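You operate a simulated robot arm through the tools that you are given. There is no shell and no other tool. Be economical: measure what you need, move in short steps, check, and stop when the job is done.

The job below is to be done with a simulated robot arm. You get a single attempt, and the scene is never put back.

JOB
Swap the oldest jar in the sample drawer for the new one.
Fine: the oldest goes on the yellow mat, the jar from the cabinet top into its bay; shut the drawer. Set down upright: what you pick out, sample jar. Where these are worked on the way, their far stop is far enough and under half their travel is too little: sample drawer.

The check looks at the end state, three seconds after you hand in, the way a careful person would. Anything else that was tipped, shoved, dropped, spilled or broken makes it a failure.

ROBOT AND FRAMES
A 6-joint arm with a fingered hand, on a carriage that runs on a rail from [-657, 11] to [1483, -24] (x, y) and turns from -106 to 227 degrees about z. Base frame: it is fixed where the carriage stands at the start and does not move with it; the origin is on the floor, on the carriage's upright axis, x ahead of it, y to its left, z up. Readings come in mm, degrees, newtons and seconds.
Its first joint turns from -166.0 to 166.0 degrees. Places, roughly: sample drawer [700, 600, 600]; yellow mat [500, 600, 800]. Payload 4 kg.
The tool frame sits at the grasp point between the pads (the TCP): z along the fingers, y along the line on which they close. The tips reach 26 mm beyond it. Largest opening 132 mm; the body of the gripper starts 73 mm behind the TCP. The gripper is a hand of 4 fingers: y runs from the thumb to the fingers, the wrist lies at [0, 0, -239] in the tool frame.
Orientation is that of the tool frame in the base frame, as a unit quaternion [x, y, z, w]. With the fingers straight down and closing along the base's y, the tool's x points along the base's -x, its y along +y and its z along -z.

CONTROLS
- The arm moves only by the tool move_arm. Its argument "moves" is text: rows parted by semicolons, each of 6 numbers parted by spaces: the shift along the base's x, y, z in units of 50 mm (1.0 is 50 mm), then the turn, a rotation vector about the base's x, y, z in units of 6 degrees (1.0 is 6 degrees). In form: dx dy dz ax ay az; .... A call has 1 to 8 rows; each row shifts and turns the commanded pose from where the row before left it. A call with a number of a shift or a turn outside -1 to 1 is refused whole. A row lasts 0.2 s, in which the tool goes at most 50 mm and 8.6 degrees; a call with a longer step from one row to the next is refused whole. A pose out of reach is approached as far as the arm can. The call stops where the force on the tool passes 90 N (or 10 N more than at its start, if that is more) or the arm is blocked; 0.2 s more then pass. In this call time passes only in rows, and 0.2 s behind the last. It gives the time, the measured TCP pose, the force on the tool (base axes), the opening and the grip force at its end, in the units of the frame above (readings bear some noise), with the torque about the TCP (base axes, N m) and any sound that the robot's microphone picked up, and new pictures: "views" is both (left out), scene, wrist or none.
- Cameras (640 x 400 px; columns grow to the right, rows downward): "scene" is now at [311.9, 219.9, 1282.1]; the picture's right is [0.55, -0.84, 0.00], its down [-0.64, -0.42, -0.64] and it looks along [0.54, 0.35, -0.77] (base axes); focal length 278 px, centre (320, 200). "wrist" rides on the gripper at [68, 2, -97] in the tool frame; the picture's right is [-0.03, 1.00, 0.00], its down [-0.82, -0.02, -0.58] and it looks along [-0.58, -0.01, 0.82] (tool axes); focal length 270 px, centre (320, 200). There is no depth. A picture from a camera that has moved, and an enlarged one, comes with that camera's place and axes in the base frame and with its lens. The place of the scene camera against the robot may be out by one fixed shift of up to 25 mm in any direction.
- raise_lower(by): slides the trunk up (or, below 0, down) by that many mm; the arm and the scene camera ride with it, the base frame stays. It gives what a move gives, with no picture.
- steer(legs): drives the robot by 1 to 6 legs, each [ahead, left, turn to the left] in mm, mm and degrees, along the robot's own axes; the way and the turn of a leg run together, so that a leg with both is an arc; at most 1500 mm and 180 degrees a leg. The arm and the cameras ride along, it lands a little off, and it stops where it bumps. It keeps to its track: a leg is cut to what the track allows. It gives what a move gives, and a new picture of the scene camera.
- curl_fingers(finger1, finger2, finger3, thumb_bend): sets how far each is bent, from 0 (flat) to 1 (curled in); at 0.3 the hand is open as for a grip, at 0.7 the pads meet at the TCP. One left out holds its place. A second passes; each finger stops where it meets its share of the squeeze, and holds until it gets a number again. It is the only way to open and close the hand. It gives what a move gives, with no picture; readings hold the bend of each and the force on the fingers (four entries, about 0 where the hand has none), thumb and palm.
- head_to(pan, tilt): turns the head with the scene camera to pan (to the left, within 143 degrees either way) and tilt (down, from -29 to 69), counted from straight ahead of the robot. It gives what a move gives, and a new picture of the scene camera.
- enlarge(camera, box): a new picture of the part [left, top, right, bottom] of that camera's present view, enlarged. It takes no simulated time.
- finish_job(): hands the job in; it is judged then, once.

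Work in short steps. Places have to be worked out from the pictures, the camera data and where the tool is seen: move nearer, look again, correct. Check each grasp and each placing, and mend what went wrong. You have 120 turns and 260 pictures in all, those below and enlarged ones among them. Open the gripper and draw the arm clear of the work before you hand the job in, unless the task says otherwise; then end with one line.

The tools are called as a command line: name --argument value ..., lists and objects as JSON in quotes. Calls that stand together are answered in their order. move_arm: Moves the arm, as the interface text tells. Its arguments: {"type":"object","properties":{"moves":{"type":"string"},"views":{"type":"string","enum":["both","scene","wrist","none"]}},"required":["moves"]} The other tools are called the same way: raise_lower (by) slides the trunk up or down; curl_fingers (finger1, finger2, finger3, thumb_bend) moves the fingers one by one; steer (legs) drives the base; head_to (pan, tilt) turns the head that bears the scene camera; enlarge (camera, box) takes an enlarged picture of a part of a camera's view; finish_job () hands the job in.

At the start:

```text
t: 0.0
position: [638.5, 388.2, 997.6]
tcp_rot: [0.0, 1.0, -0.001, 0.0]
contact_force: [-0.7, -0.8, 0.4]
ft_torque: [-0.01, -0.01, 0.01]
gripper_width: 132.0
finger_force: 0.0
shape: jaw
bend: [0.3, 0.3, 0.3, 0.3]
finger forces: [0.0, 0.1, 0.1, 0.0, 0.0, 0.0]
trunk travel left (down, up): [-300.0, 328.0]
robot x, y, heading: [-1.9, 0.2, 0.2]
head pan, tilt: [33.1, 50.3]
```

scene: 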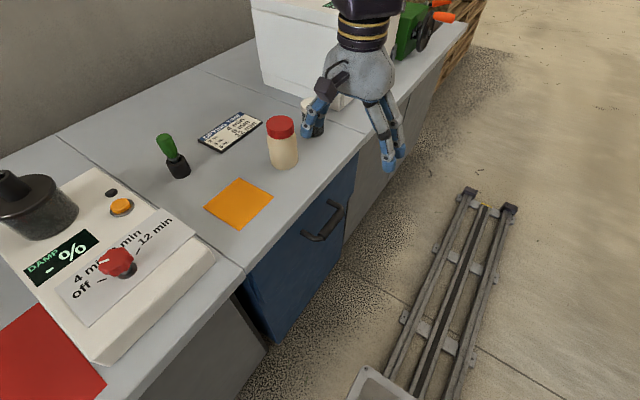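
wrist: 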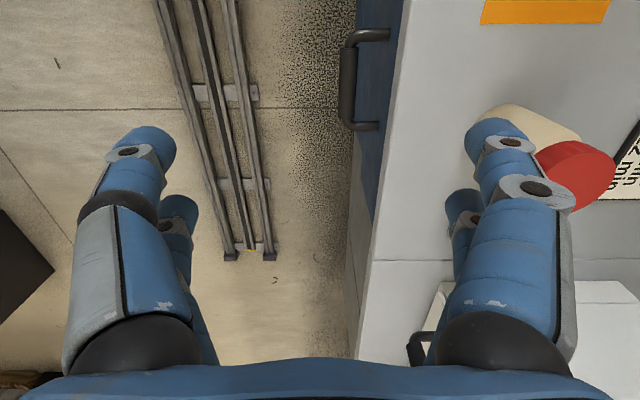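

The drawer (blue front, black bar handle), yellow mat and red-capped jar are visible. I enlarge to read the card and see the details.

enlarge --camera "scene" --box '[180, 90, 340, 190]'

enlarge --camera "scene" --box '[200, 160, 400, 285]'

```text
4.00 times, centred on (260, 140) of scene
camera zoom: at [311.9, 219.9, 1282.1], right [0.55, -0.84, 0.0], down [-0.64, -0.42, -0.64], along [0.54, 0.35, -0.77], focal length 1110 px, centre (560, 440)
```

zoom: 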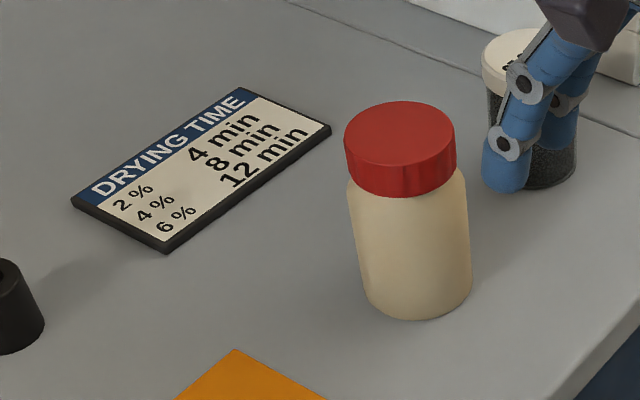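

```text
3.20 times, centred on (300, 222) of scene
camera zoom: at [311.9, 219.9, 1282.1], right [0.55, -0.84, 0.0], down [-0.64, -0.42, -0.64], along [0.54, 0.35, -0.77], focal length 888 px, centre (384, 128)
```

zoom: 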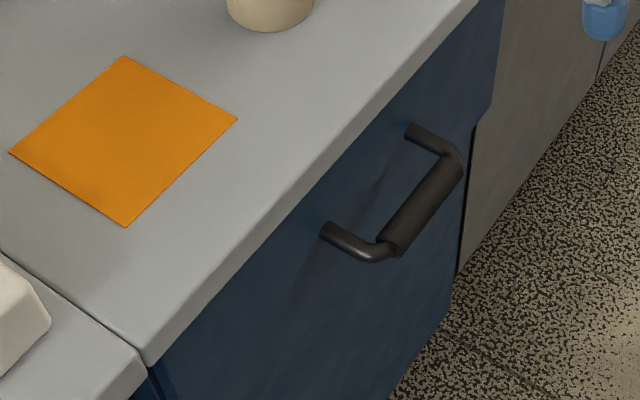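

A second jar, with a lettered cream lid, stands behind the fingers. I draw the hand back toward -y to see it.

move_arm --moves "0 -1 0.5 0 0 0; 0 -1 0 0 0 0; 0 -1 0 0 0 0; 0 -1 0 0 0 0; 0 -1 0 0 0 0" --views "scene"

```text
refused: row 1 steps farther than a row can; nothing moved
```

move_arm --moves "0 -1 0 0 0 0; 0 -1 0 0 0 0; 0 -1 0 0 0 0; 0 -1 0 0 0 0; 0 -1 0 0 0 0" --views "scene"

```text
t: 1.2
position: [639.2, 140.0, 996.9]
tcp_rot: [0.0, 1.0, 0.0, 0.0]
contact_force: [0.3, -0.6, 0.1]
ft_torque: [0.01, 0.04, -0.01]
gripper_width: 132.0
finger_force: 0.1
shape: jaw
bend: [0.3, 0.3, 0.3, 0.3]
finger forces: [0.0, 0.1, 0.0, 0.0, 0.0, 0.0]
trunk travel left (down, up): [-300.0, 328.0]
robot x, y, heading: [3.6, -1.6, 0.0]
head pan, tilt: [33.1, 50.3]
camera scene: at [311.9, 220.3, 1282.1], right [0.55, -0.84, 0.0], down [-0.64, -0.42, -0.64], along [0.54, 0.35, -0.77], focal length 278 px, centre (320, 200)
```

scene: 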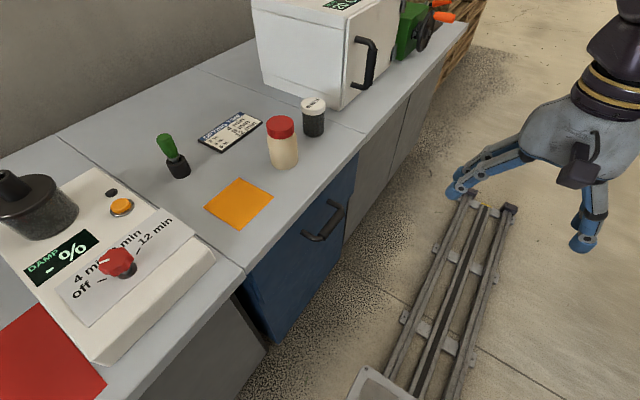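

enlarge --camera "scene" --box '[260, 85, 340, 135]'

enlarge --camera "scene" --box '[180, 80, 360, 260]'

```text
8.00 times, centred on (300, 110) of scene
camera zoom: at [311.9, 220.3, 1282.1], right [0.55, -0.84, 0.0], down [-0.64, -0.42, -0.64], along [0.54, 0.35, -0.77], focal length 2221 px, centre (480, 920)
```

zoom: 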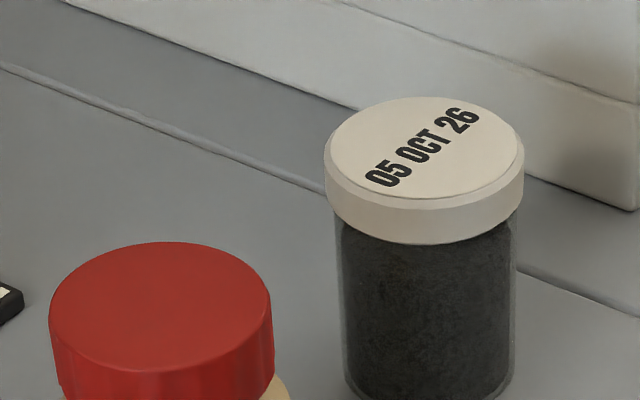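

```text
2.22 times, centred on (270, 170) of scene
camera zoom: at [311.9, 220.3, 1282.1], right [0.55, -0.84, 0.0], down [-0.64, -0.42, -0.64], along [0.54, 0.35, -0.77], focal length 617 px, centre (431, 267)
```

zoom: 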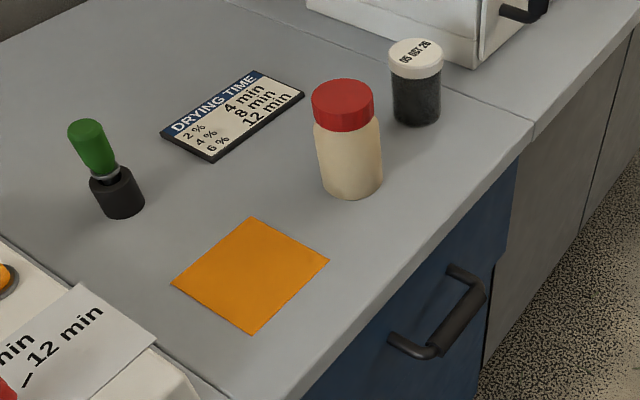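

The new jar is dated 05 OCT 26 (the red-capped one is no sample jar). The handle bar looks to be near x 650, y 425, z 735. I turn the hand to point at +y in front of it to pull the drawer.

move_arm --moves "0 0.3 -0.3 1 0 0; 0 0.3 -0.3 1 0 0; 0 0.3 -0.3 1 0 0; 0 0.3 -0.3 1 0 0; 0 0.3 -0.3 1 0 0; 0 0.3 -0.3 1 0 0; 0 0.3 -0.3 1 0 0; 0 0.3 -0.3 1 0 0" --views "wrist"

move_arm --moves "0 0 -0.4 1 0 0; 0 0 -0.4 1 0 0; 0 0 -0.4 1 0 0; 0 0 -0.4 1 0 0; 0 0 -0.4 1 0 0; 0 0 -0.4 1 0 0; 0 0 -0.4 1 0 0" --views "both"

```text
t: 3.0
position: [639.0, 257.2, 875.8]
tcp_rot: [0.0, 0.914, 0.406, 0.0]
contact_force: [-0.6, -0.3, 0.1]
ft_torque: [-0.01, 0.04, -0.03]
gripper_width: 132.1
finger_force: 0.0
shape: jaw
bend: [0.3, 0.3, 0.3, 0.3]
finger forces: [0.0, 0.0, 0.0, 0.0, 0.0, 0.0]
trunk travel left (down, up): [-300.0, 328.0]
robot x, y, heading: [-3.1, 0.5, -0.1]
head pan, tilt: [33.1, 50.3]
camera wrist: at [569.5, 188.2, 942.6], right [0.03, 0.67, 0.74], down [0.82, -0.44, 0.37], along [0.58, 0.6, -0.56], focal length 270 px, centre (320, 200)
```

wrist: 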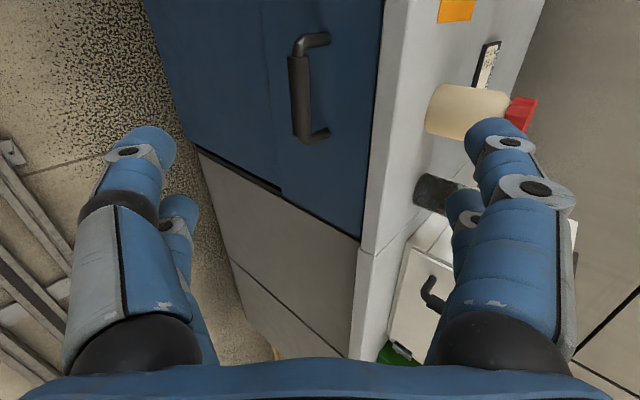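

```text
t: 4.6
position: [757.9, 269.2, 842.0]
tcp_rot: [0.0, 0.708, 0.707, -0.005]
contact_force: [0.2, -0.4, -0.3]
ft_torque: [-0.02, 0.01, -0.01]
gripper_width: 131.8
finger_force: 0.1
shape: jaw
bend: [0.3, 0.3, 0.3, 0.3]
finger forces: [0.1, 0.0, 0.0, 0.0, 0.0, 0.0]
out of reach, approached as far as the arm can: row 2, 3, 4, 5, 6, 7
trunk travel left (down, up): [-300.0, 328.0]
robot x, y, heading: [-1.7, 0.3, -0.4]
head pan, tilt: [33.1, 50.3]
camera scene: at [311.6, 219.9, 1282.2], right [0.55, -0.84, 0.0], down [-0.64, -0.42, -0.64], along [0.54, 0.35, -0.77], focal length 278 px, centre (320, 200)
camera wrist: at [689.9, 173.3, 844.1], right [0.03, 0.0, 1.0], down [0.82, -0.57, -0.03], along [0.57, 0.82, -0.02], focal length 270 px, centre (320, 200)
```

scene: 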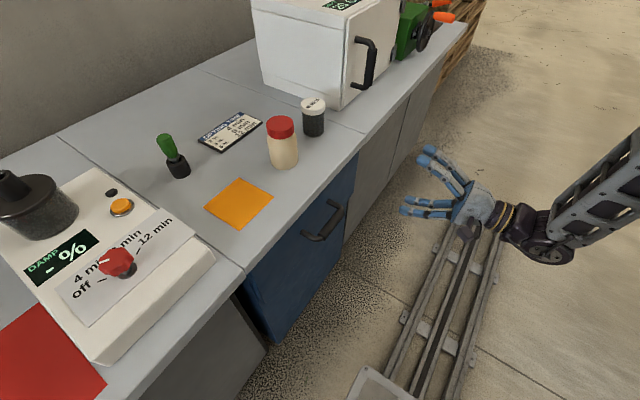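
wrist: 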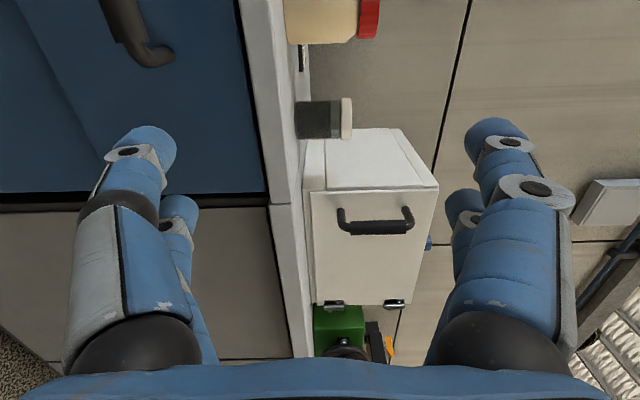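

Turning horizontally at this x is out of reach, so the carriage must stand further back. Triangulating from the wrist pictures, the bar centre is about (665, 431, 688). I drive back 180 mm along the rail.

steer --legs '[[-180, 0, 0]]'

```text
t: 6.1
position: [576.1, 273.6, 840.7]
tcp_rot: [0.001, 0.708, 0.706, -0.005]
contact_force: [0.3, 0.3, 0.8]
ft_torque: [0.0, -0.02, -0.05]
gripper_width: 131.8
finger_force: 0.0
shape: jaw
bend: [0.3, 0.3, 0.3, 0.3]
finger forces: [0.0, 0.1, 0.0, 0.0, 0.0, 0.0]
trunk travel left (down, up): [-300.0, 328.0]
robot x, y, heading: [-185.9, 0.8, -0.0]
head pan, tilt: [33.1, 50.3]
camera scene: at [129.8, 223.0, 1282.1], right [0.55, -0.84, 0.0], down [-0.64, -0.42, -0.64], along [0.54, 0.35, -0.77], focal length 278 px, centre (320, 200)
```

scene: 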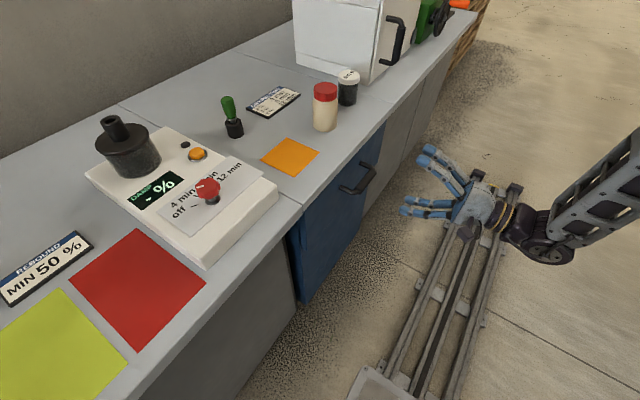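

The amber mat at about (519, 575) matches the stated place for the yellow mat. Now I line up in front of the handle.

move_arm --moves "0.6 0.1 -0.7 0 0 0; 0.6 0.1 -0.7 0 0 0; 0.6 0.1 -0.7 0 0 0" --views "wrist"

```text
t: 6.9
position: [667.3, 286.6, 734.7]
tcp_rot: [0.0, 0.708, 0.706, -0.005]
contact_force: [-0.3, 0.2, 0.2]
ft_torque: [-0.03, -0.01, 0.0]
gripper_width: 131.8
finger_force: 0.1
shape: jaw
bend: [0.3, 0.3, 0.3, 0.3]
finger forces: [0.0, 0.1, 0.0, 0.1, 0.1, 0.0]
trunk travel left (down, up): [-300.0, 328.0]
robot x, y, heading: [-186.7, 3.2, -0.1]
head pan, tilt: [33.1, 50.3]
camera wrist: at [598.7, 190.3, 737.5], right [0.03, 0.0, 1.0], down [0.82, -0.57, -0.03], along [0.57, 0.82, -0.02], focal length 270 px, centre (320, 200)
```

wrist: 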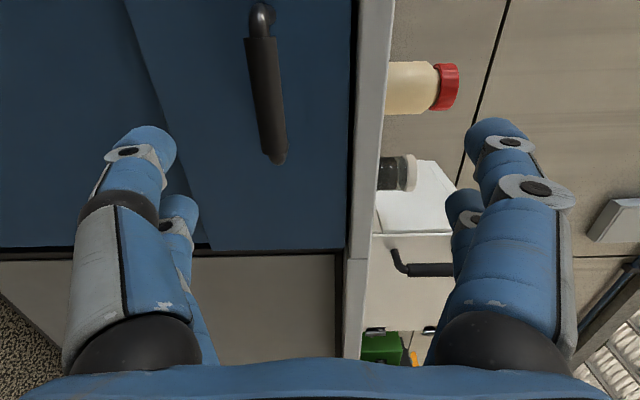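

The bar is confirmed at about (666, 431, 688). I lower by 47 mm and go in to y≈428.

move_arm --moves "0 0.4 -0.47 0 0 0; 0 0.4 -0.47 0 0 0; 0 0.6 0 0 0 0; 0 0.6 0 0 0 0; 0 0.4 0 0 0 0; 0 0.36 0 0 0 0" --views "wrist"

```text
t: 8.3
position: [664.6, 426.5, 687.6]
tcp_rot: [0.001, 0.708, 0.706, -0.005]
contact_force: [-0.1, 0.1, 0.2]
ft_torque: [0.03, -0.01, 0.01]
gripper_width: 131.8
finger_force: 0.0
shape: jaw
bend: [0.3, 0.3, 0.3, 0.3]
finger forces: [0.1, 0.1, 0.1, 0.1, 0.0, 0.0]
trunk travel left (down, up): [-300.0, 328.0]
robot x, y, heading: [-181.3, 3.5, -0.0]
head pan, tilt: [33.1, 50.3]
camera wrist: at [596.5, 329.9, 690.9], right [0.03, 0.0, 1.0], down [0.82, -0.57, -0.03], along [0.57, 0.82, -0.02], focal length 270 px, centre (320, 200)
```

wrist: 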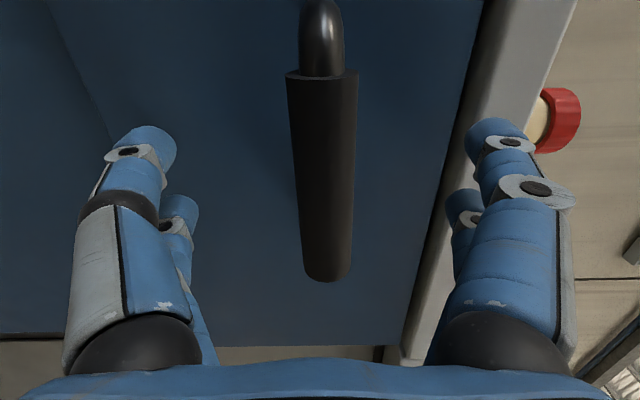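

The bar is centred between thumb and fingers; I close on it.

curl_fingers --finger1 0.7 --finger2 0.7 --finger3 0.7 --thumb_bend 0.7

move_arm --moves "0 -0.4 0 0 0 0; 0 -0.4 0 0 0 0; 0 -0.4 0 0 0 0" --views "both"

```text
t: 9.3
position: [664.4, 426.7, 687.2]
tcp_rot: [0.002, 0.708, 0.706, -0.005]
contact_force: [0.5, 1.8, 0.7]
ft_torque: [-0.04, -0.02, -0.01]
gripper_width: 6.0
finger_force: 1.8
shape: fingers
bend: [0.68, 0.68, 0.7, 0.69]
finger forces: [1.5, 1.4, 0.1, 0.0, 1.8, 0.1]
trunk travel left (down, up): [-300.0, 328.0]
robot x, y, heading: [-183.3, 6.6, 0.1]
head pan, tilt: [33.1, 50.3]
```

```text
t: 10.1
position: [666.6, 365.5, 689.3]
tcp_rot: [0.002, 0.708, 0.706, -0.004]
contact_force: [-2.9, 0.5, -1.7]
ft_torque: [-0.01, -0.04, 0.06]
gripper_width: 5.5
finger_force: 1.9
shape: fingers
bend: [0.69, 0.69, 0.7, 0.69]
finger forces: [0.6, 0.5, 0.0, 0.0, 2.2, 0.1]
trunk travel left (down, up): [-300.0, 328.0]
robot x, y, heading: [-181.0, -1.2, -0.0]
head pan, tilt: [33.1, 50.3]
camera scene: at [129.8, 223.0, 1282.1], right [0.55, -0.84, 0.0], down [-0.64, -0.42, -0.64], along [0.54, 0.35, -0.77], focal length 278 px, centre (320, 200)
camera wrist: at [598.9, 268.9, 692.5], right [0.03, 0.0, 1.0], down [0.82, -0.57, -0.03], along [0.57, 0.82, -0.02], focal length 270 px, centre (320, 200)
```

scene: 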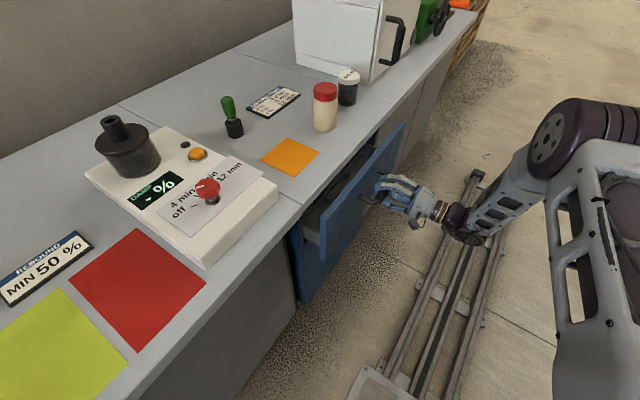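
wrist: 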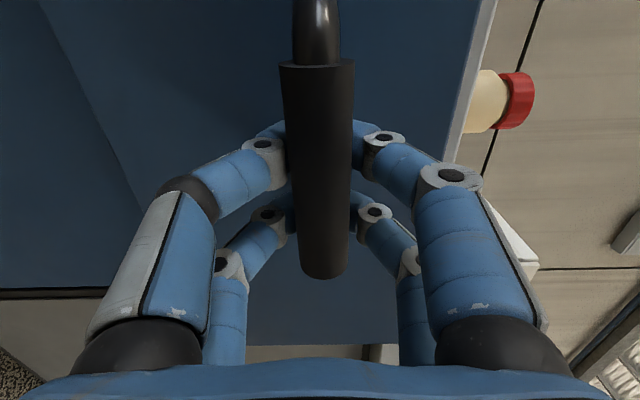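

The hand holds the bar and the drawer slides. I keep pulling.

move_arm --moves "0 -0.5 0 0 0 0; 0 -0.5 0 0 0 0; 0 -0.5 0 0 0 0; 0 -0.5 0 0 0 0; 0 -0.5 0 0 0 0; 0 -0.5 0 0 0 0" --views "scene"

```text
t: 11.5
position: [664.9, 216.0, 689.0]
tcp_rot: [0.002, 0.708, 0.706, -0.004]
contact_force: [-1.2, -1.5, -3.7]
ft_torque: [-0.02, -0.1, 0.03]
gripper_width: 5.2
finger_force: 1.5
shape: fingers
bend: [0.69, 0.7, 0.69, 0.69]
finger forces: [0.2, 0.1, 0.1, 0.1, 2.9, 0.0]
trunk travel left (down, up): [-300.0, 328.0]
robot x, y, heading: [-185.4, 2.2, 0.3]
head pan, tilt: [33.1, 50.3]
camera scene: at [130.0, 223.0, 1282.1], right [0.55, -0.84, 0.0], down [-0.64, -0.42, -0.64], along [0.54, 0.35, -0.77], focal length 278 px, centre (320, 200)
```

scene: 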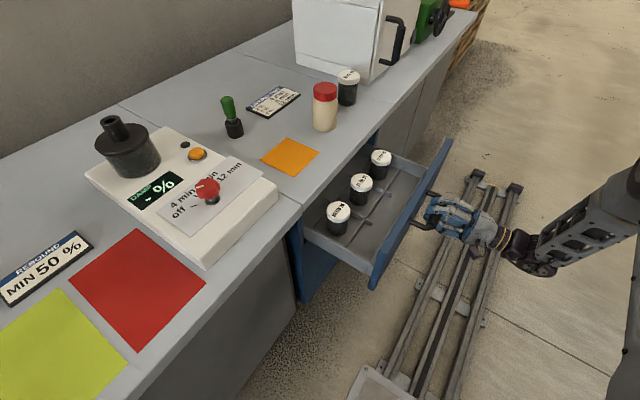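

Three jars are visible. I pull on to the stop with gentle steps.

move_arm --moves "0 -0.4 0 0 0 0; 0 -0.4 0 0 0 0; 0 -0.4 0 0 0 0; 0 -0.4 0 0 0 0; 0 -0.4 0 0 0 0; 0 -0.4 0 0 0 0" --views "scene"

```text
t: 12.9
position: [666.2, 95.4, 688.1]
tcp_rot: [0.002, 0.709, 0.706, -0.004]
contact_force: [-0.6, -0.1, 0.5]
ft_torque: [-0.03, 0.0, -0.01]
gripper_width: 1.5
finger_force: 0.0
shape: fingers
bend: [0.7, 0.7, 0.7, 0.7]
finger forces: [0.0, 0.0, 0.1, 0.0, 0.0, 0.1]
trunk travel left (down, up): [-300.0, 328.0]
robot x, y, heading: [-179.8, 5.9, 0.0]
head pan, tilt: [33.1, 50.3]
camera scene: at [130.2, 222.5, 1282.1], right [0.54, -0.84, 0.0], down [-0.65, -0.42, -0.64], along [0.54, 0.35, -0.77], focal length 278 px, centre (320, 200)
```

scene: 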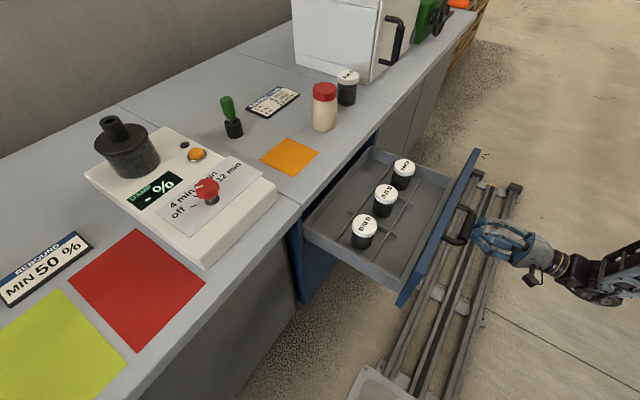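

The drawer reached its stop and the hand slipped free. I read the lid dates.

enlarge --camera "scene" --box '[340, 145, 430, 255]'

enlarge --camera "scene" --box '[290, 120, 490, 310]'

```text
3.64 times, centred on (385, 200) of scene
camera zoom: at [130.2, 222.5, 1282.1], right [0.54, -0.84, 0.0], down [-0.65, -0.42, -0.64], along [0.54, 0.35, -0.77], focal length 1010 px, centre (84, 200)
```

zoom: 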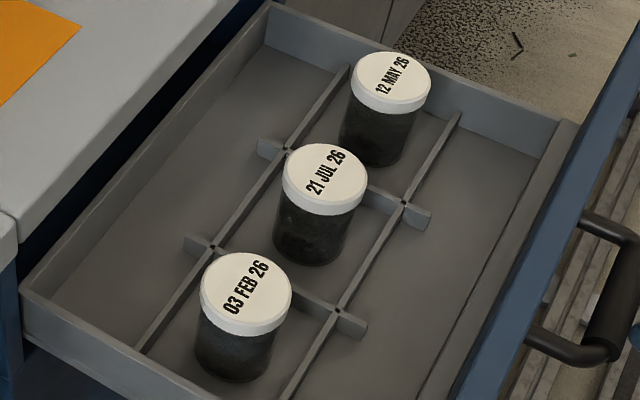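

```text
2.11 times, centred on (390, 215) of scene
camera zoom: at [130.2, 222.5, 1282.1], right [0.54, -0.84, 0.0], down [-0.65, -0.42, -0.64], along [0.54, 0.35, -0.77], focal length 584 px, centre (173, 168)
```

zoom: 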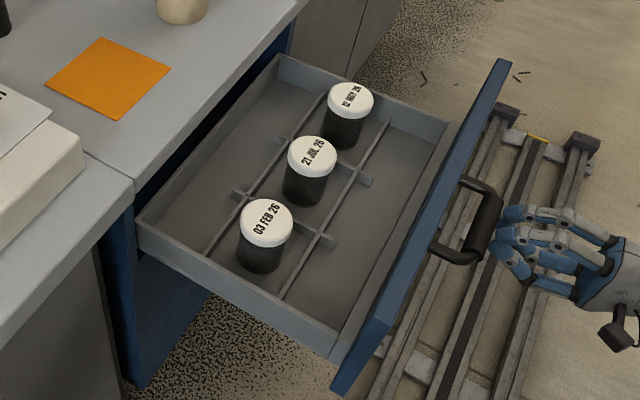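

Oldest is 03 FEB 26 (the near-left jar); its lid is roughly at (523, 344, ~680). I back away from the handle and rise.

move_arm --moves "0 -0.8 0 0 0 0; 0 -0.4 0.6 0 0 0; 0 0 1 0 0 0; 0 0 1 0 0 0; 0 0 1 0 0 0; 0 0 1 0 0 0; 0 0 1 0 0 0" --views "none"

curl_fingers --finger1 0.3 --finger2 0.3 --finger3 0.3 --thumb_bend 0.3

move_arm --moves "0 0.3 0 -1 0 0; 0 0.4 0 -1 0 0; 0 0.4 0 -1 0 0; 0 0.4 0 -1 0 0; 0 0.4 0 -1 0 0; 0 0.4 0 -1 0 0; 0 0.4 0 -1 0 0" --views "none"

move_arm --moves "-0.3 0.4 0 -1 0 0; -0.3 0.4 0 -1 0 0; -0.3 0.4 0 -1 0 0; -0.3 0.4 0 -1 0 0; -0.3 0.4 0 -1 0 0; -0.3 0.4 0 -1 0 0; -0.3 0.4 0 -1 0 0; 0 0 0 -1 0 0" --views "both"

```text
t: 14.5
position: [662.2, 32.1, 964.8]
tcp_rot: [0.001, 0.708, 0.706, -0.005]
contact_force: [0.1, -0.5, 0.2]
ft_torque: [0.03, 0.02, 0.04]
gripper_width: 1.3
finger_force: 0.0
shape: fingers
bend: [0.7, 0.7, 0.7, 0.7]
finger forces: [0.1, 0.0, 0.0, 0.1, 0.1, 0.1]
trunk travel left (down, up): [-300.0, 328.0]
robot x, y, heading: [-180.3, 0.0, 0.1]
head pan, tilt: [33.1, 50.3]
```

```text
t: 15.5
position: [661.4, 32.4, 966.5]
tcp_rot: [0.001, 0.708, 0.706, -0.005]
contact_force: [0.1, -0.3, 0.1]
ft_torque: [0.03, 0.01, -0.01]
gripper_width: 132.4
finger_force: 0.1
shape: fingers
bend: [0.3, 0.3, 0.3, 0.3]
finger forces: [0.0, 0.0, 0.1, 0.1, 0.0, 0.2]
trunk travel left (down, up): [-300.0, 328.0]
robot x, y, heading: [-181.4, 1.8, -0.2]
head pan, tilt: [33.1, 50.3]
```

```text
t: 17.1
position: [665.6, 172.5, 967.9]
tcp_rot: [0.003, 0.914, 0.405, -0.003]
contact_force: [0.5, 0.0, -0.1]
ft_torque: [-0.01, 0.0, 0.03]
gripper_width: 132.8
finger_force: 0.0
shape: fingers
bend: [0.3, 0.3, 0.3, 0.3]
finger forces: [0.1, 0.0, 0.0, 0.0, 0.1, 0.0]
trunk travel left (down, up): [-300.0, 328.0]
robot x, y, heading: [-183.0, 0.3, 0.1]
head pan, tilt: [33.1, 50.3]
```

```text
t: 18.9
position: [561.5, 312.1, 967.6]
tcp_rot: [0.004, 1.0, -0.002, -0.002]
contact_force: [-0.8, -0.3, 0.5]
ft_torque: [0.01, 0.0, 0.0]
gripper_width: 132.6
finger_force: 0.1
shape: fingers
bend: [0.3, 0.3, 0.3, 0.3]
finger forces: [0.0, 0.0, 0.1, 0.0, 0.1, 0.0]
trunk travel left (down, up): [-300.0, 328.0]
robot x, y, heading: [-183.4, -0.3, 0.4]
head pan, tilt: [33.1, 50.3]
camera scene: at [129.8, 222.8, 1282.2], right [0.55, -0.84, 0.0], down [-0.64, -0.42, -0.64], along [0.54, 0.35, -0.77], focal length 278 px, centre (320, 200)
camera wrist: at [493.3, 315.1, 1065.5], right [0.03, 1.0, 0.0], down [0.82, -0.03, 0.57], along [0.57, -0.02, -0.82], focal length 270 px, centre (320, 200)
```

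scene: 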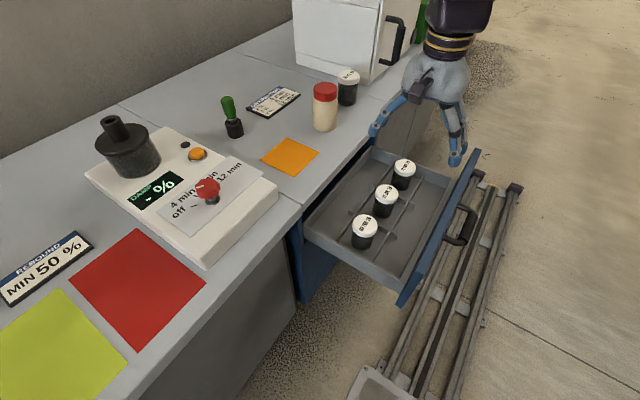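
wrist: 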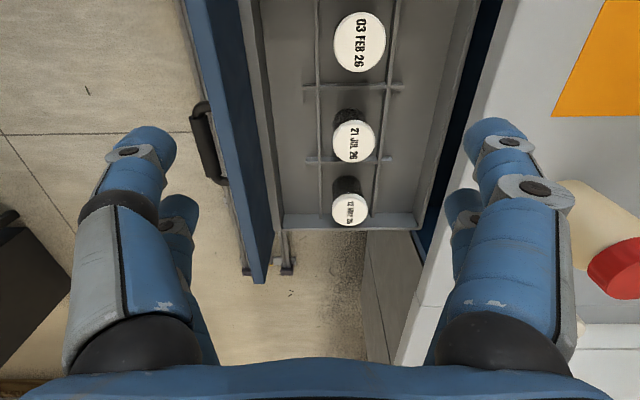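

I move above the 03 FEB jar and lower to z≈800 for a second view.

move_arm --moves "-0.18 0.2 -0.6 0 0 0; -0.18 0.2 -0.6 0 0 0; -0.18 0.2 -0.6 0 0 0; -0.18 0.2 -0.6 0 0 0; 0 0 -0.6 0 0 0; 0 0 -0.4 0 0 0" --views "both"

```text
t: 20.3
position: [523.1, 350.7, 798.4]
tcp_rot: [0.004, 1.0, -0.003, -0.003]
contact_force: [0.9, -0.3, -0.3]
ft_torque: [0.01, 0.02, 0.01]
gripper_width: 132.6
finger_force: 0.0
shape: fingers
bend: [0.3, 0.3, 0.3, 0.3]
finger forces: [0.0, 0.0, 0.0, 0.0, 0.1, 0.1]
trunk travel left (down, up): [-300.0, 328.0]
robot x, y, heading: [-182.4, 4.5, 0.1]
head pan, tilt: [33.1, 50.3]
camera scene: at [129.7, 222.9, 1282.2], right [0.55, -0.84, 0.0], down [-0.64, -0.42, -0.64], along [0.54, 0.35, -0.77], focal length 278 px, centre (320, 200)
camera wrist: at [455.3, 354.4, 896.6], right [0.03, 1.0, 0.0], down [0.82, -0.03, 0.57], along [0.57, -0.02, -0.82], focal length 270 px, centre (320, 200)
```

scene: 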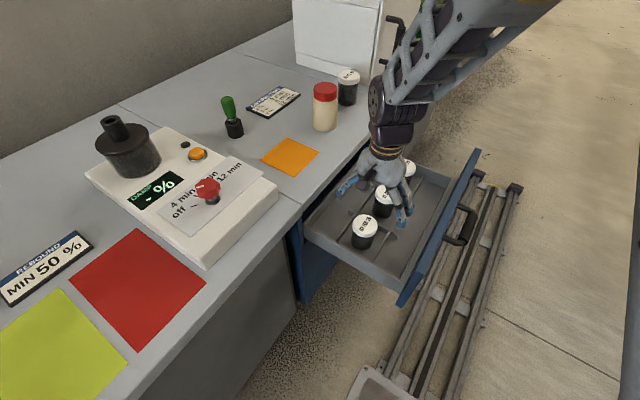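
wrist: 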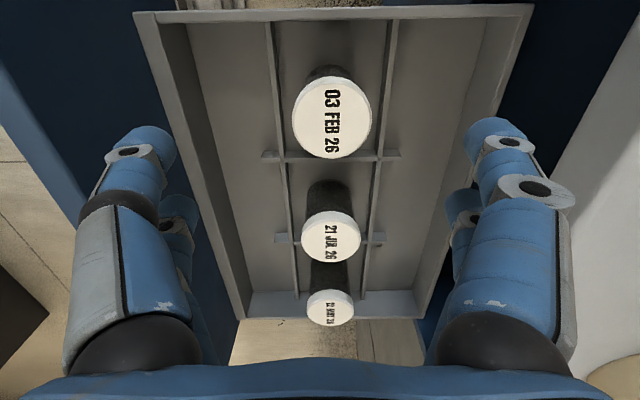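

Triangulated: lid top centre (525, 362, 680), lid about 63 mm wide, divider tops about z 615. I descend with TCP to z≈652 (tips at 626, above the dividers).

move_arm --moves "0.03 0.23 -0.5 0 0 0; 0 0 -0.6 0 0 0; 0 0 -0.6 0 0 0; 0 0 -0.6 0 0 0; 0 0 -0.4 0 0 0; 0 0 -0.22 0 0 0" --views "both"

```text
t: 21.7
position: [526.0, 360.9, 651.0]
tcp_rot: [0.005, 1.0, 0.0, -0.003]
contact_force: [0.4, 0.2, 0.9]
ft_torque: [0.0, 0.0, 0.01]
gripper_width: 132.8
finger_force: 0.0
shape: fingers
bend: [0.3, 0.3, 0.3, 0.3]
finger forces: [0.0, 0.1, 0.0, 0.0, 0.0, 0.0]
trunk travel left (down, up): [-300.0, 328.0]
robot x, y, heading: [-183.7, 4.2, 0.2]
head pan, tilt: [33.1, 50.3]
camera scene: at [129.7, 222.9, 1282.2], right [0.55, -0.84, 0.0], down [-0.64, -0.42, -0.64], along [0.54, 0.35, -0.77], focal length 278 px, centre (320, 200)
camera wrist: at [457.7, 364.4, 748.8], right [0.03, 1.0, 0.0], down [0.82, -0.03, 0.57], along [0.57, -0.02, -0.82], focal length 270 px, centre (320, 200)
```

scene: 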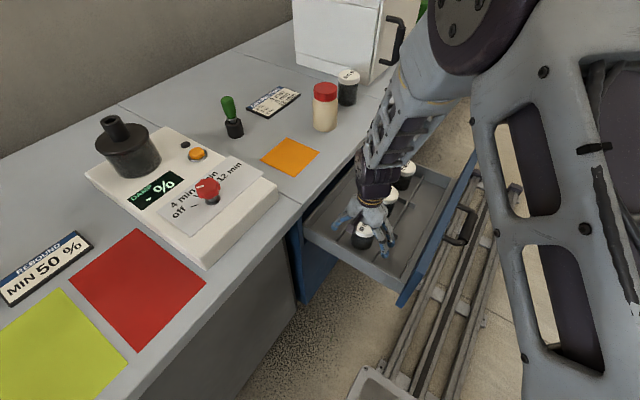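
wrist: 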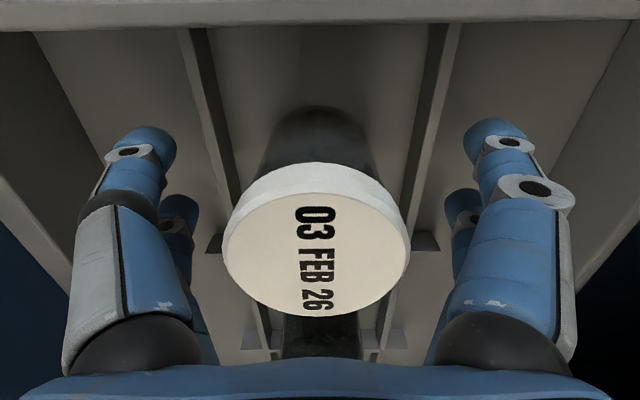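

The jar is centred between fingers and thumb. I close.

curl_fingers --finger1 0.7 --finger2 0.7 --finger3 0.7 --thumb_bend 0.7

enlarge --camera "wrist" --box '[0, 0, 640, 400]'

```text
t: 22.7
position: [526.0, 360.6, 650.5]
tcp_rot: [0.004, 1.0, -0.003, -0.003]
contact_force: [1.1, -0.4, 0.4]
ft_torque: [0.01, -0.05, 0.01]
gripper_width: 42.8
finger_force: 18.1
shape: fingers
bend: [0.56, 0.54, 0.58, 0.63]
finger forces: [8.7, 9.7, 6.6, 0.1, 11.3, 0.1]
trunk travel left (down, up): [-300.0, 328.0]
robot x, y, heading: [-183.8, 3.9, -0.0]
head pan, tilt: [33.1, 50.3]
```

```text
1.00 times, centred on (320, 200) of wrist (not enlarged: the box is as wide or as high as the picture)
camera zoom: at [457.6, 364.4, 748.9], right [0.03, 1.0, 0.0], down [0.82, -0.03, 0.57], along [0.57, -0.02, -0.82], focal length 270 px, centre (320, 200)
```

zoom: 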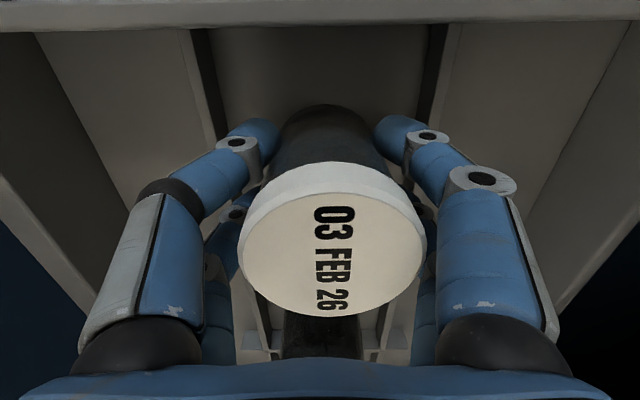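

Grip is firm. I lift straight up slowly.

move_arm --moves "0 0 0.2 0 0 0; 0 0 0.4 0 0 0; 0 0 0.6 0 0 0; 0 0 0.6 0 0 0; 0 0 0.6 0 0 0; 0 0 0.6 0 0 0; 0 0 0.6 0 0 0; 0 0 0.6 0 0 0" --views "both"

```text
t: 24.5
position: [529.0, 363.2, 861.3]
tcp_rot: [0.004, 1.0, -0.001, -0.003]
contact_force: [0.3, -0.2, -1.6]
ft_torque: [0.02, 0.01, -0.01]
gripper_width: 42.7
finger_force: 18.4
shape: fingers
bend: [0.56, 0.54, 0.58, 0.64]
finger forces: [9.0, 9.8, 6.6, 0.0, 11.2, 0.1]
trunk travel left (down, up): [-300.0, 328.0]
robot x, y, heading: [-180.9, -0.5, -0.1]
head pan, tilt: [33.1, 50.3]
camera scene: at [130.0, 223.1, 1282.0], right [0.55, -0.84, 0.0], down [-0.64, -0.42, -0.64], along [0.54, 0.35, -0.77], focal length 278 px, centre (320, 200)
camera wrist: at [460.3, 366.0, 959.1], right [0.03, 1.0, 0.0], down [0.82, -0.03, 0.57], along [0.57, -0.02, -0.82], focal length 270 px, centre (320, 200)
```

scene: 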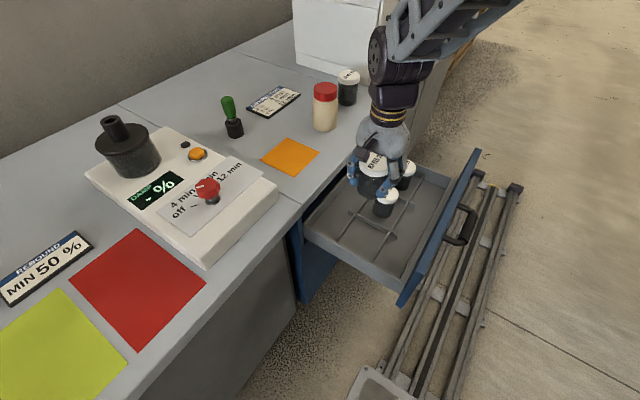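
wrist: 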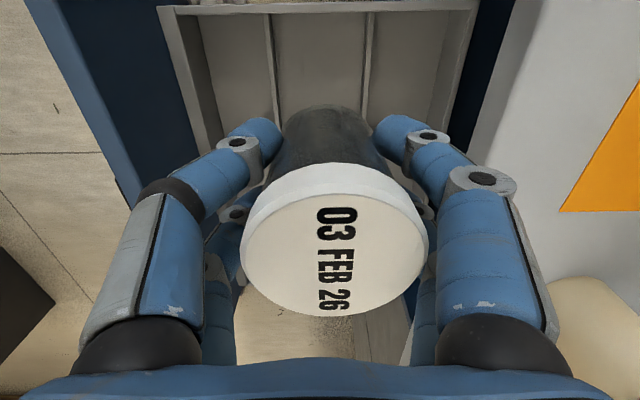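

The jar hangs straight. Mat centre works out at about (527, 588), counter top about z 803. I raise clear and carry the jar over the mat.

move_arm --moves "0 0 0.8 0 0 0; 0 0 0.8 0 0 0; 0 0.7 0 0 0 0; 0 0.8 0 0 0 0; 0 0.8 0 0 0 0; 0 0.8 0 0 0 0; 0 0.8 0 0 0 0; -0.04 0.52 0 0 0 0" --views "both"

```text
t: 26.3
position: [523.6, 586.9, 942.6]
tcp_rot: [0.004, 1.0, -0.002, -0.002]
contact_force: [0.1, -0.6, -1.7]
ft_torque: [0.03, -0.02, -0.04]
gripper_width: 42.5
finger_force: 19.1
shape: fingers
bend: [0.56, 0.53, 0.58, 0.64]
finger forces: [9.3, 10.2, 6.8, 0.0, 11.4, 0.0]
trunk travel left (down, up): [-300.0, 328.0]
robot x, y, heading: [-185.1, 2.8, -0.1]
head pan, tilt: [33.1, 50.3]
camera scene: at [129.8, 222.7, 1282.2], right [0.55, -0.84, 0.0], down [-0.64, -0.42, -0.64], along [0.54, 0.35, -0.77], focal length 278 px, centre (320, 200)
camera wrist: at [454.6, 589.7, 1040.7], right [0.03, 1.0, 0.0], down [0.82, -0.03, 0.57], along [0.57, -0.02, -0.82], focal length 270 px, centre (320, 200)
```

scene: 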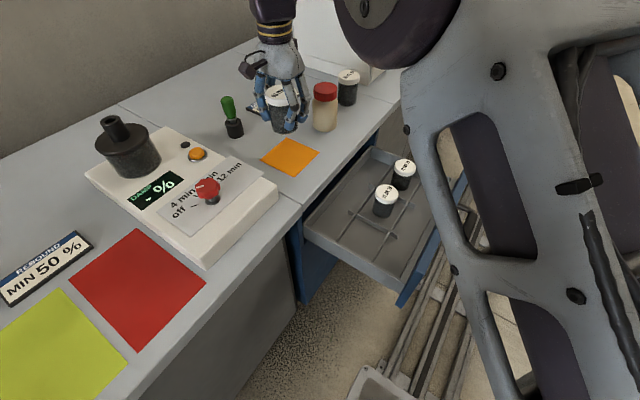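
wrist: 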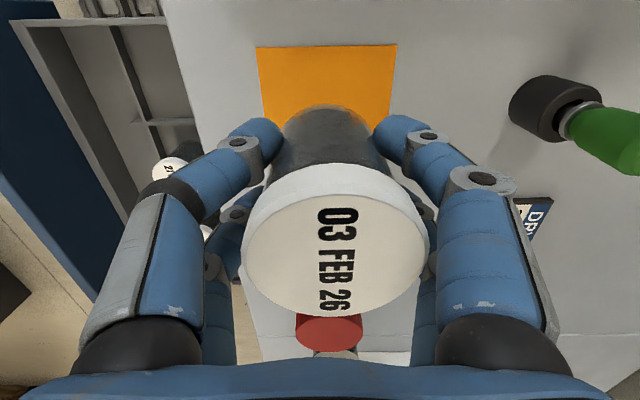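

The jar is at (519, 593) versus mat centre (530, 594). I shift +11 in x and lower to just above the mat.

move_arm --moves "0.22 0 -0.3 0 0 0; 0 0 -0.4 0 0 0; 0 0 -0.4 0 0 0; 0 0 -0.2 0 0 0" --views "scene"

enlarge --camera "scene" --box '[230, 70, 350, 190]'

```text
t: 27.3
position: [535.0, 584.5, 878.9]
tcp_rot: [0.005, 1.0, -0.002, -0.003]
contact_force: [0.4, 0.9, -1.9]
ft_torque: [0.0, -0.01, 0.0]
gripper_width: 42.3
finger_force: 19.2
shape: fingers
bend: [0.56, 0.53, 0.58, 0.64]
finger forces: [9.3, 10.2, 6.9, 0.0, 11.3, 0.1]
trunk travel left (down, up): [-300.0, 328.0]
robot x, y, heading: [-184.1, 2.5, -0.1]
head pan, tilt: [33.1, 50.3]
camera scene: at [129.8, 223.0, 1282.1], right [0.55, -0.84, 0.0], down [-0.64, -0.42, -0.64], along [0.54, 0.35, -0.77], focal length 278 px, centre (320, 200)
```

scene: 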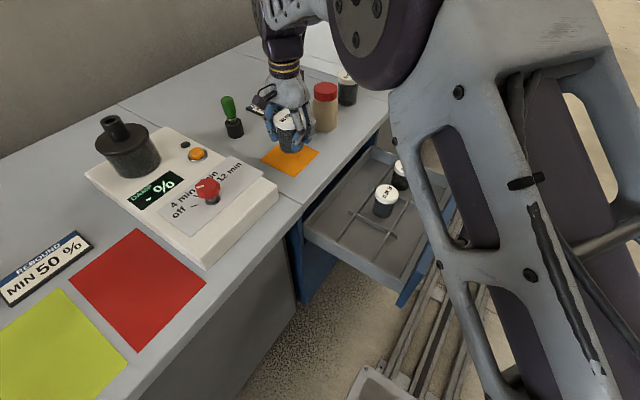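

```text
3.33 times, centred on (290, 130) of scene
camera zoom: at [129.8, 223.0, 1282.1], right [0.55, -0.84, 0.0], down [-0.64, -0.42, -0.64], along [0.54, 0.35, -0.77], focal length 925 px, centre (420, 433)
```

zoom: 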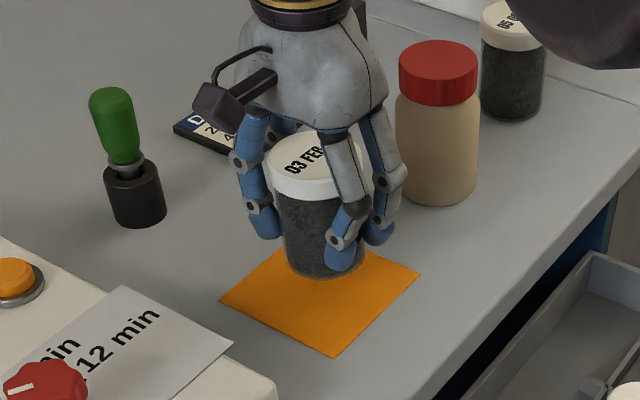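

Good; I lower in small steps, watching the force.

move_arm --moves "-0.06 0.1 -0.08 0 0 0; 0 0 -0.08 0 0 0" --views "none"

move_arm --moves "0 0 -0.08 0 0 0" --views "none"

move_arm --moves "0 0 -0.06 0 0 0" --views "wrist"

```text
t: 27.9
position: [533.3, 589.2, 869.5]
tcp_rot: [0.004, 1.0, -0.002, -0.003]
contact_force: [-0.2, -0.3, -2.0]
ft_torque: [-0.01, -0.04, -0.01]
gripper_width: 42.4
finger_force: 18.7
shape: fingers
bend: [0.56, 0.53, 0.58, 0.64]
finger forces: [9.2, 10.1, 6.9, 0.0, 11.3, 0.0]
trunk travel left (down, up): [-300.0, 328.0]
robot x, y, heading: [-179.5, 3.9, -0.2]
head pan, tilt: [33.1, 50.3]
```

```text
t: 28.3
position: [530.6, 587.6, 866.9]
tcp_rot: [0.005, 1.0, -0.002, -0.002]
contact_force: [0.1, 1.1, -2.0]
ft_torque: [-0.01, -0.03, 0.02]
gripper_width: 42.5
finger_force: 19.0
shape: fingers
bend: [0.56, 0.53, 0.58, 0.64]
finger forces: [9.3, 10.3, 6.9, 0.0, 11.3, 0.1]
trunk travel left (down, up): [-300.0, 328.0]
robot x, y, heading: [-182.8, 1.8, 0.0]
head pan, tilt: [33.1, 50.3]
```

```text
t: 28.7
position: [532.8, 588.3, 863.4]
tcp_rot: [0.004, 1.0, -0.002, -0.003]
contact_force: [-0.5, 0.6, -1.1]
ft_torque: [0.0, 0.0, -0.01]
gripper_width: 42.5
finger_force: 19.3
shape: fingers
bend: [0.56, 0.53, 0.58, 0.64]
finger forces: [9.3, 10.2, 6.8, 0.0, 11.3, 0.0]
trunk travel left (down, up): [-300.0, 328.0]
robot x, y, heading: [-181.8, 2.1, 0.1]
head pan, tilt: [33.1, 50.3]
camera wrist: at [464.1, 590.9, 960.7], right [0.03, 1.0, 0.0], down [0.82, -0.03, 0.57], along [0.57, -0.02, -0.82], focal length 270 px, centre (320, 200)
```

wrist: 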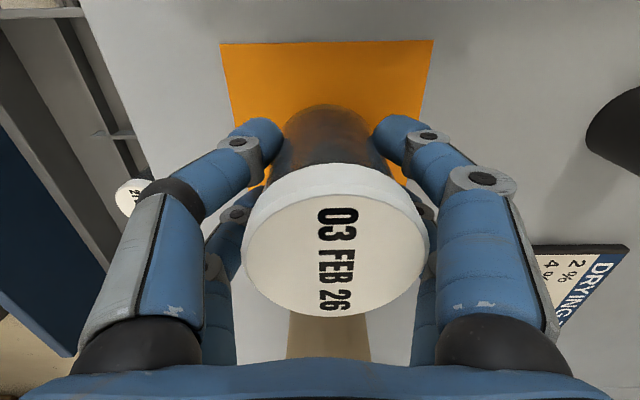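

No clear contact yet; 2 mm steps.

move_arm --moves "0 0 -0.04 0 0 0" --views "none"

move_arm --moves "0 0 -0.04 0 0 0" --views "none"

enlarge --camera "scene" --box '[230, 70, 350, 190]'

```text
t: 29.1
position: [532.4, 588.8, 860.6]
tcp_rot: [0.003, 1.0, -0.002, -0.002]
contact_force: [0.8, 0.1, -1.7]
ft_torque: [0.01, -0.02, 0.01]
gripper_width: 42.4
finger_force: 18.8
shape: fingers
bend: [0.56, 0.53, 0.58, 0.64]
finger forces: [9.3, 10.2, 6.9, 0.0, 11.2, 0.0]
trunk travel left (down, up): [-300.0, 328.0]
robot x, y, heading: [-180.7, 4.9, 0.2]
head pan, tilt: [33.1, 50.3]
```

```text
t: 29.5
position: [530.4, 588.1, 859.3]
tcp_rot: [0.004, 1.0, -0.002, -0.003]
contact_force: [-0.3, -0.6, -2.6]
ft_torque: [-0.02, 0.0, 0.01]
gripper_width: 42.4
finger_force: 18.4
shape: fingers
bend: [0.56, 0.53, 0.58, 0.64]
finger forces: [9.3, 10.3, 6.9, 0.0, 11.3, 0.1]
trunk travel left (down, up): [-300.0, 328.0]
robot x, y, heading: [-181.1, 1.4, -0.2]
head pan, tilt: [33.1, 50.3]
```

```text
3.33 times, centred on (290, 130) of scene
camera zoom: at [129.8, 223.0, 1282.1], right [0.55, -0.84, 0.0], down [-0.64, -0.42, -0.64], along [0.54, 0.35, -0.77], focal length 925 px, centre (420, 433)
```

zoom: 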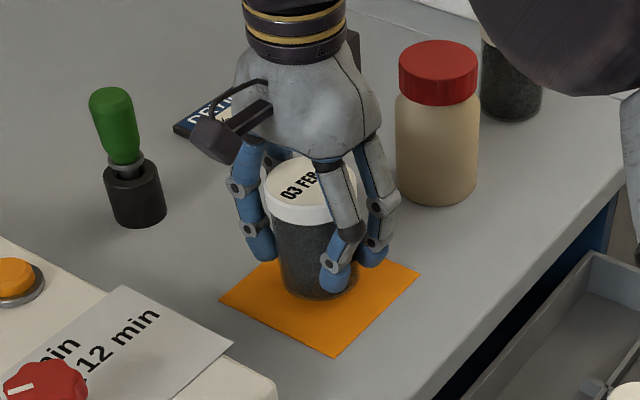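

move_arm --moves "0 0 -0.05 0 0 0" --views "none"

move_arm --moves "0 0 -0.05 0 0 0" --views "none"

move_arm --moves "0 0 -0.05 0 0 0" --views "none"

```text
t: 29.9
position: [532.7, 587.9, 856.6]
tcp_rot: [0.005, 1.0, -0.002, -0.003]
contact_force: [-0.4, -0.4, -1.2]
ft_torque: [0.01, 0.01, 0.03]
gripper_width: 42.4
finger_force: 19.2
shape: fingers
bend: [0.56, 0.53, 0.58, 0.64]
finger forces: [9.3, 10.1, 6.9, 0.0, 11.4, 0.0]
trunk travel left (down, up): [-300.0, 328.0]
robot x, y, heading: [-186.5, 2.2, 0.2]
head pan, tilt: [33.1, 50.3]
```

```text
t: 30.3
position: [532.6, 588.0, 854.8]
tcp_rot: [0.004, 1.0, -0.002, -0.002]
contact_force: [0.6, 0.5, -1.4]
ft_torque: [0.01, 0.02, 0.01]
gripper_width: 42.5
finger_force: 18.8
shape: fingers
bend: [0.56, 0.53, 0.58, 0.64]
finger forces: [9.3, 10.2, 6.9, 0.0, 11.3, 0.0]
trunk travel left (down, up): [-300.0, 328.0]
robot x, y, heading: [-181.1, 4.0, -0.2]
head pan, tilt: [33.1, 50.3]
```

```text
t: 30.7
position: [533.6, 586.1, 852.2]
tcp_rot: [0.004, 1.0, -0.002, -0.003]
contact_force: [-0.1, -0.4, -1.7]
ft_torque: [-0.03, 0.01, -0.01]
gripper_width: 42.4
finger_force: 18.2
shape: fingers
bend: [0.56, 0.53, 0.58, 0.64]
finger forces: [9.3, 10.2, 6.9, 0.0, 11.2, 0.0]
trunk travel left (down, up): [-300.0, 328.0]
robot x, y, heading: [-180.8, -1.1, -0.0]
head pan, tilt: [33.1, 50.3]
```

move_arm --moves "0 0 -0.05 0 0 0" --views "none"

move_arm --moves "0 0 -0.05 0 0 0" --views "none"

enlarge --camera "scene" --box '[250, 100, 330, 180]'

```text
t: 31.1
position: [533.0, 587.5, 850.8]
tcp_rot: [0.004, 1.0, -0.001, -0.002]
contact_force: [-0.8, -2.6, 5.5]
ft_torque: [0.17, -0.03, 0.0]
gripper_width: 42.7
finger_force: 19.3
shape: fingers
bend: [0.56, 0.54, 0.58, 0.64]
finger forces: [8.8, 9.9, 7.4, 0.0, 12.2, 0.0]
trunk travel left (down, up): [-300.0, 328.0]
robot x, y, heading: [-180.5, 3.7, 0.0]
head pan, tilt: [33.1, 50.3]
```

```text
t: 31.5
position: [532.7, 588.9, 849.6]
tcp_rot: [0.004, 1.0, 0.0, -0.001]
contact_force: [-0.8, -3.7, 23.7]
ft_torque: [0.16, 0.05, 0.01]
gripper_width: 42.2
finger_force: 21.4
shape: fingers
bend: [0.57, 0.55, 0.58, 0.64]
finger forces: [10.0, 10.6, 8.7, 0.1, 14.0, 0.0]
trunk travel left (down, up): [-300.0, 328.0]
robot x, y, heading: [-184.4, 6.1, 0.1]
head pan, tilt: [33.1, 50.3]
```

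```text
5.00 times, centred on (290, 140) of scene
camera zoom: at [129.1, 222.3, 1282.6], right [0.55, -0.84, 0.0], down [-0.64, -0.42, -0.64], along [0.54, 0.35, -0.77], focal length 1388 px, centre (470, 500)
```

zoom: 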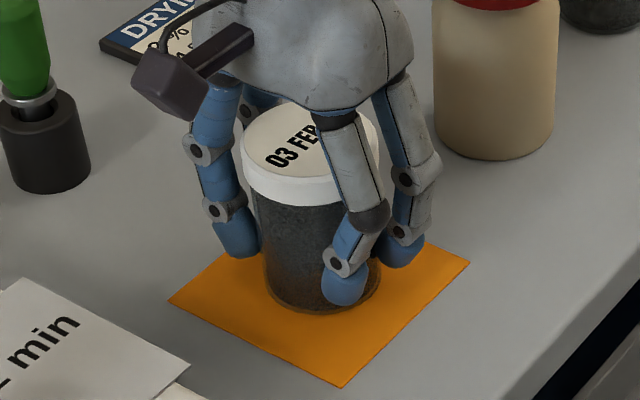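

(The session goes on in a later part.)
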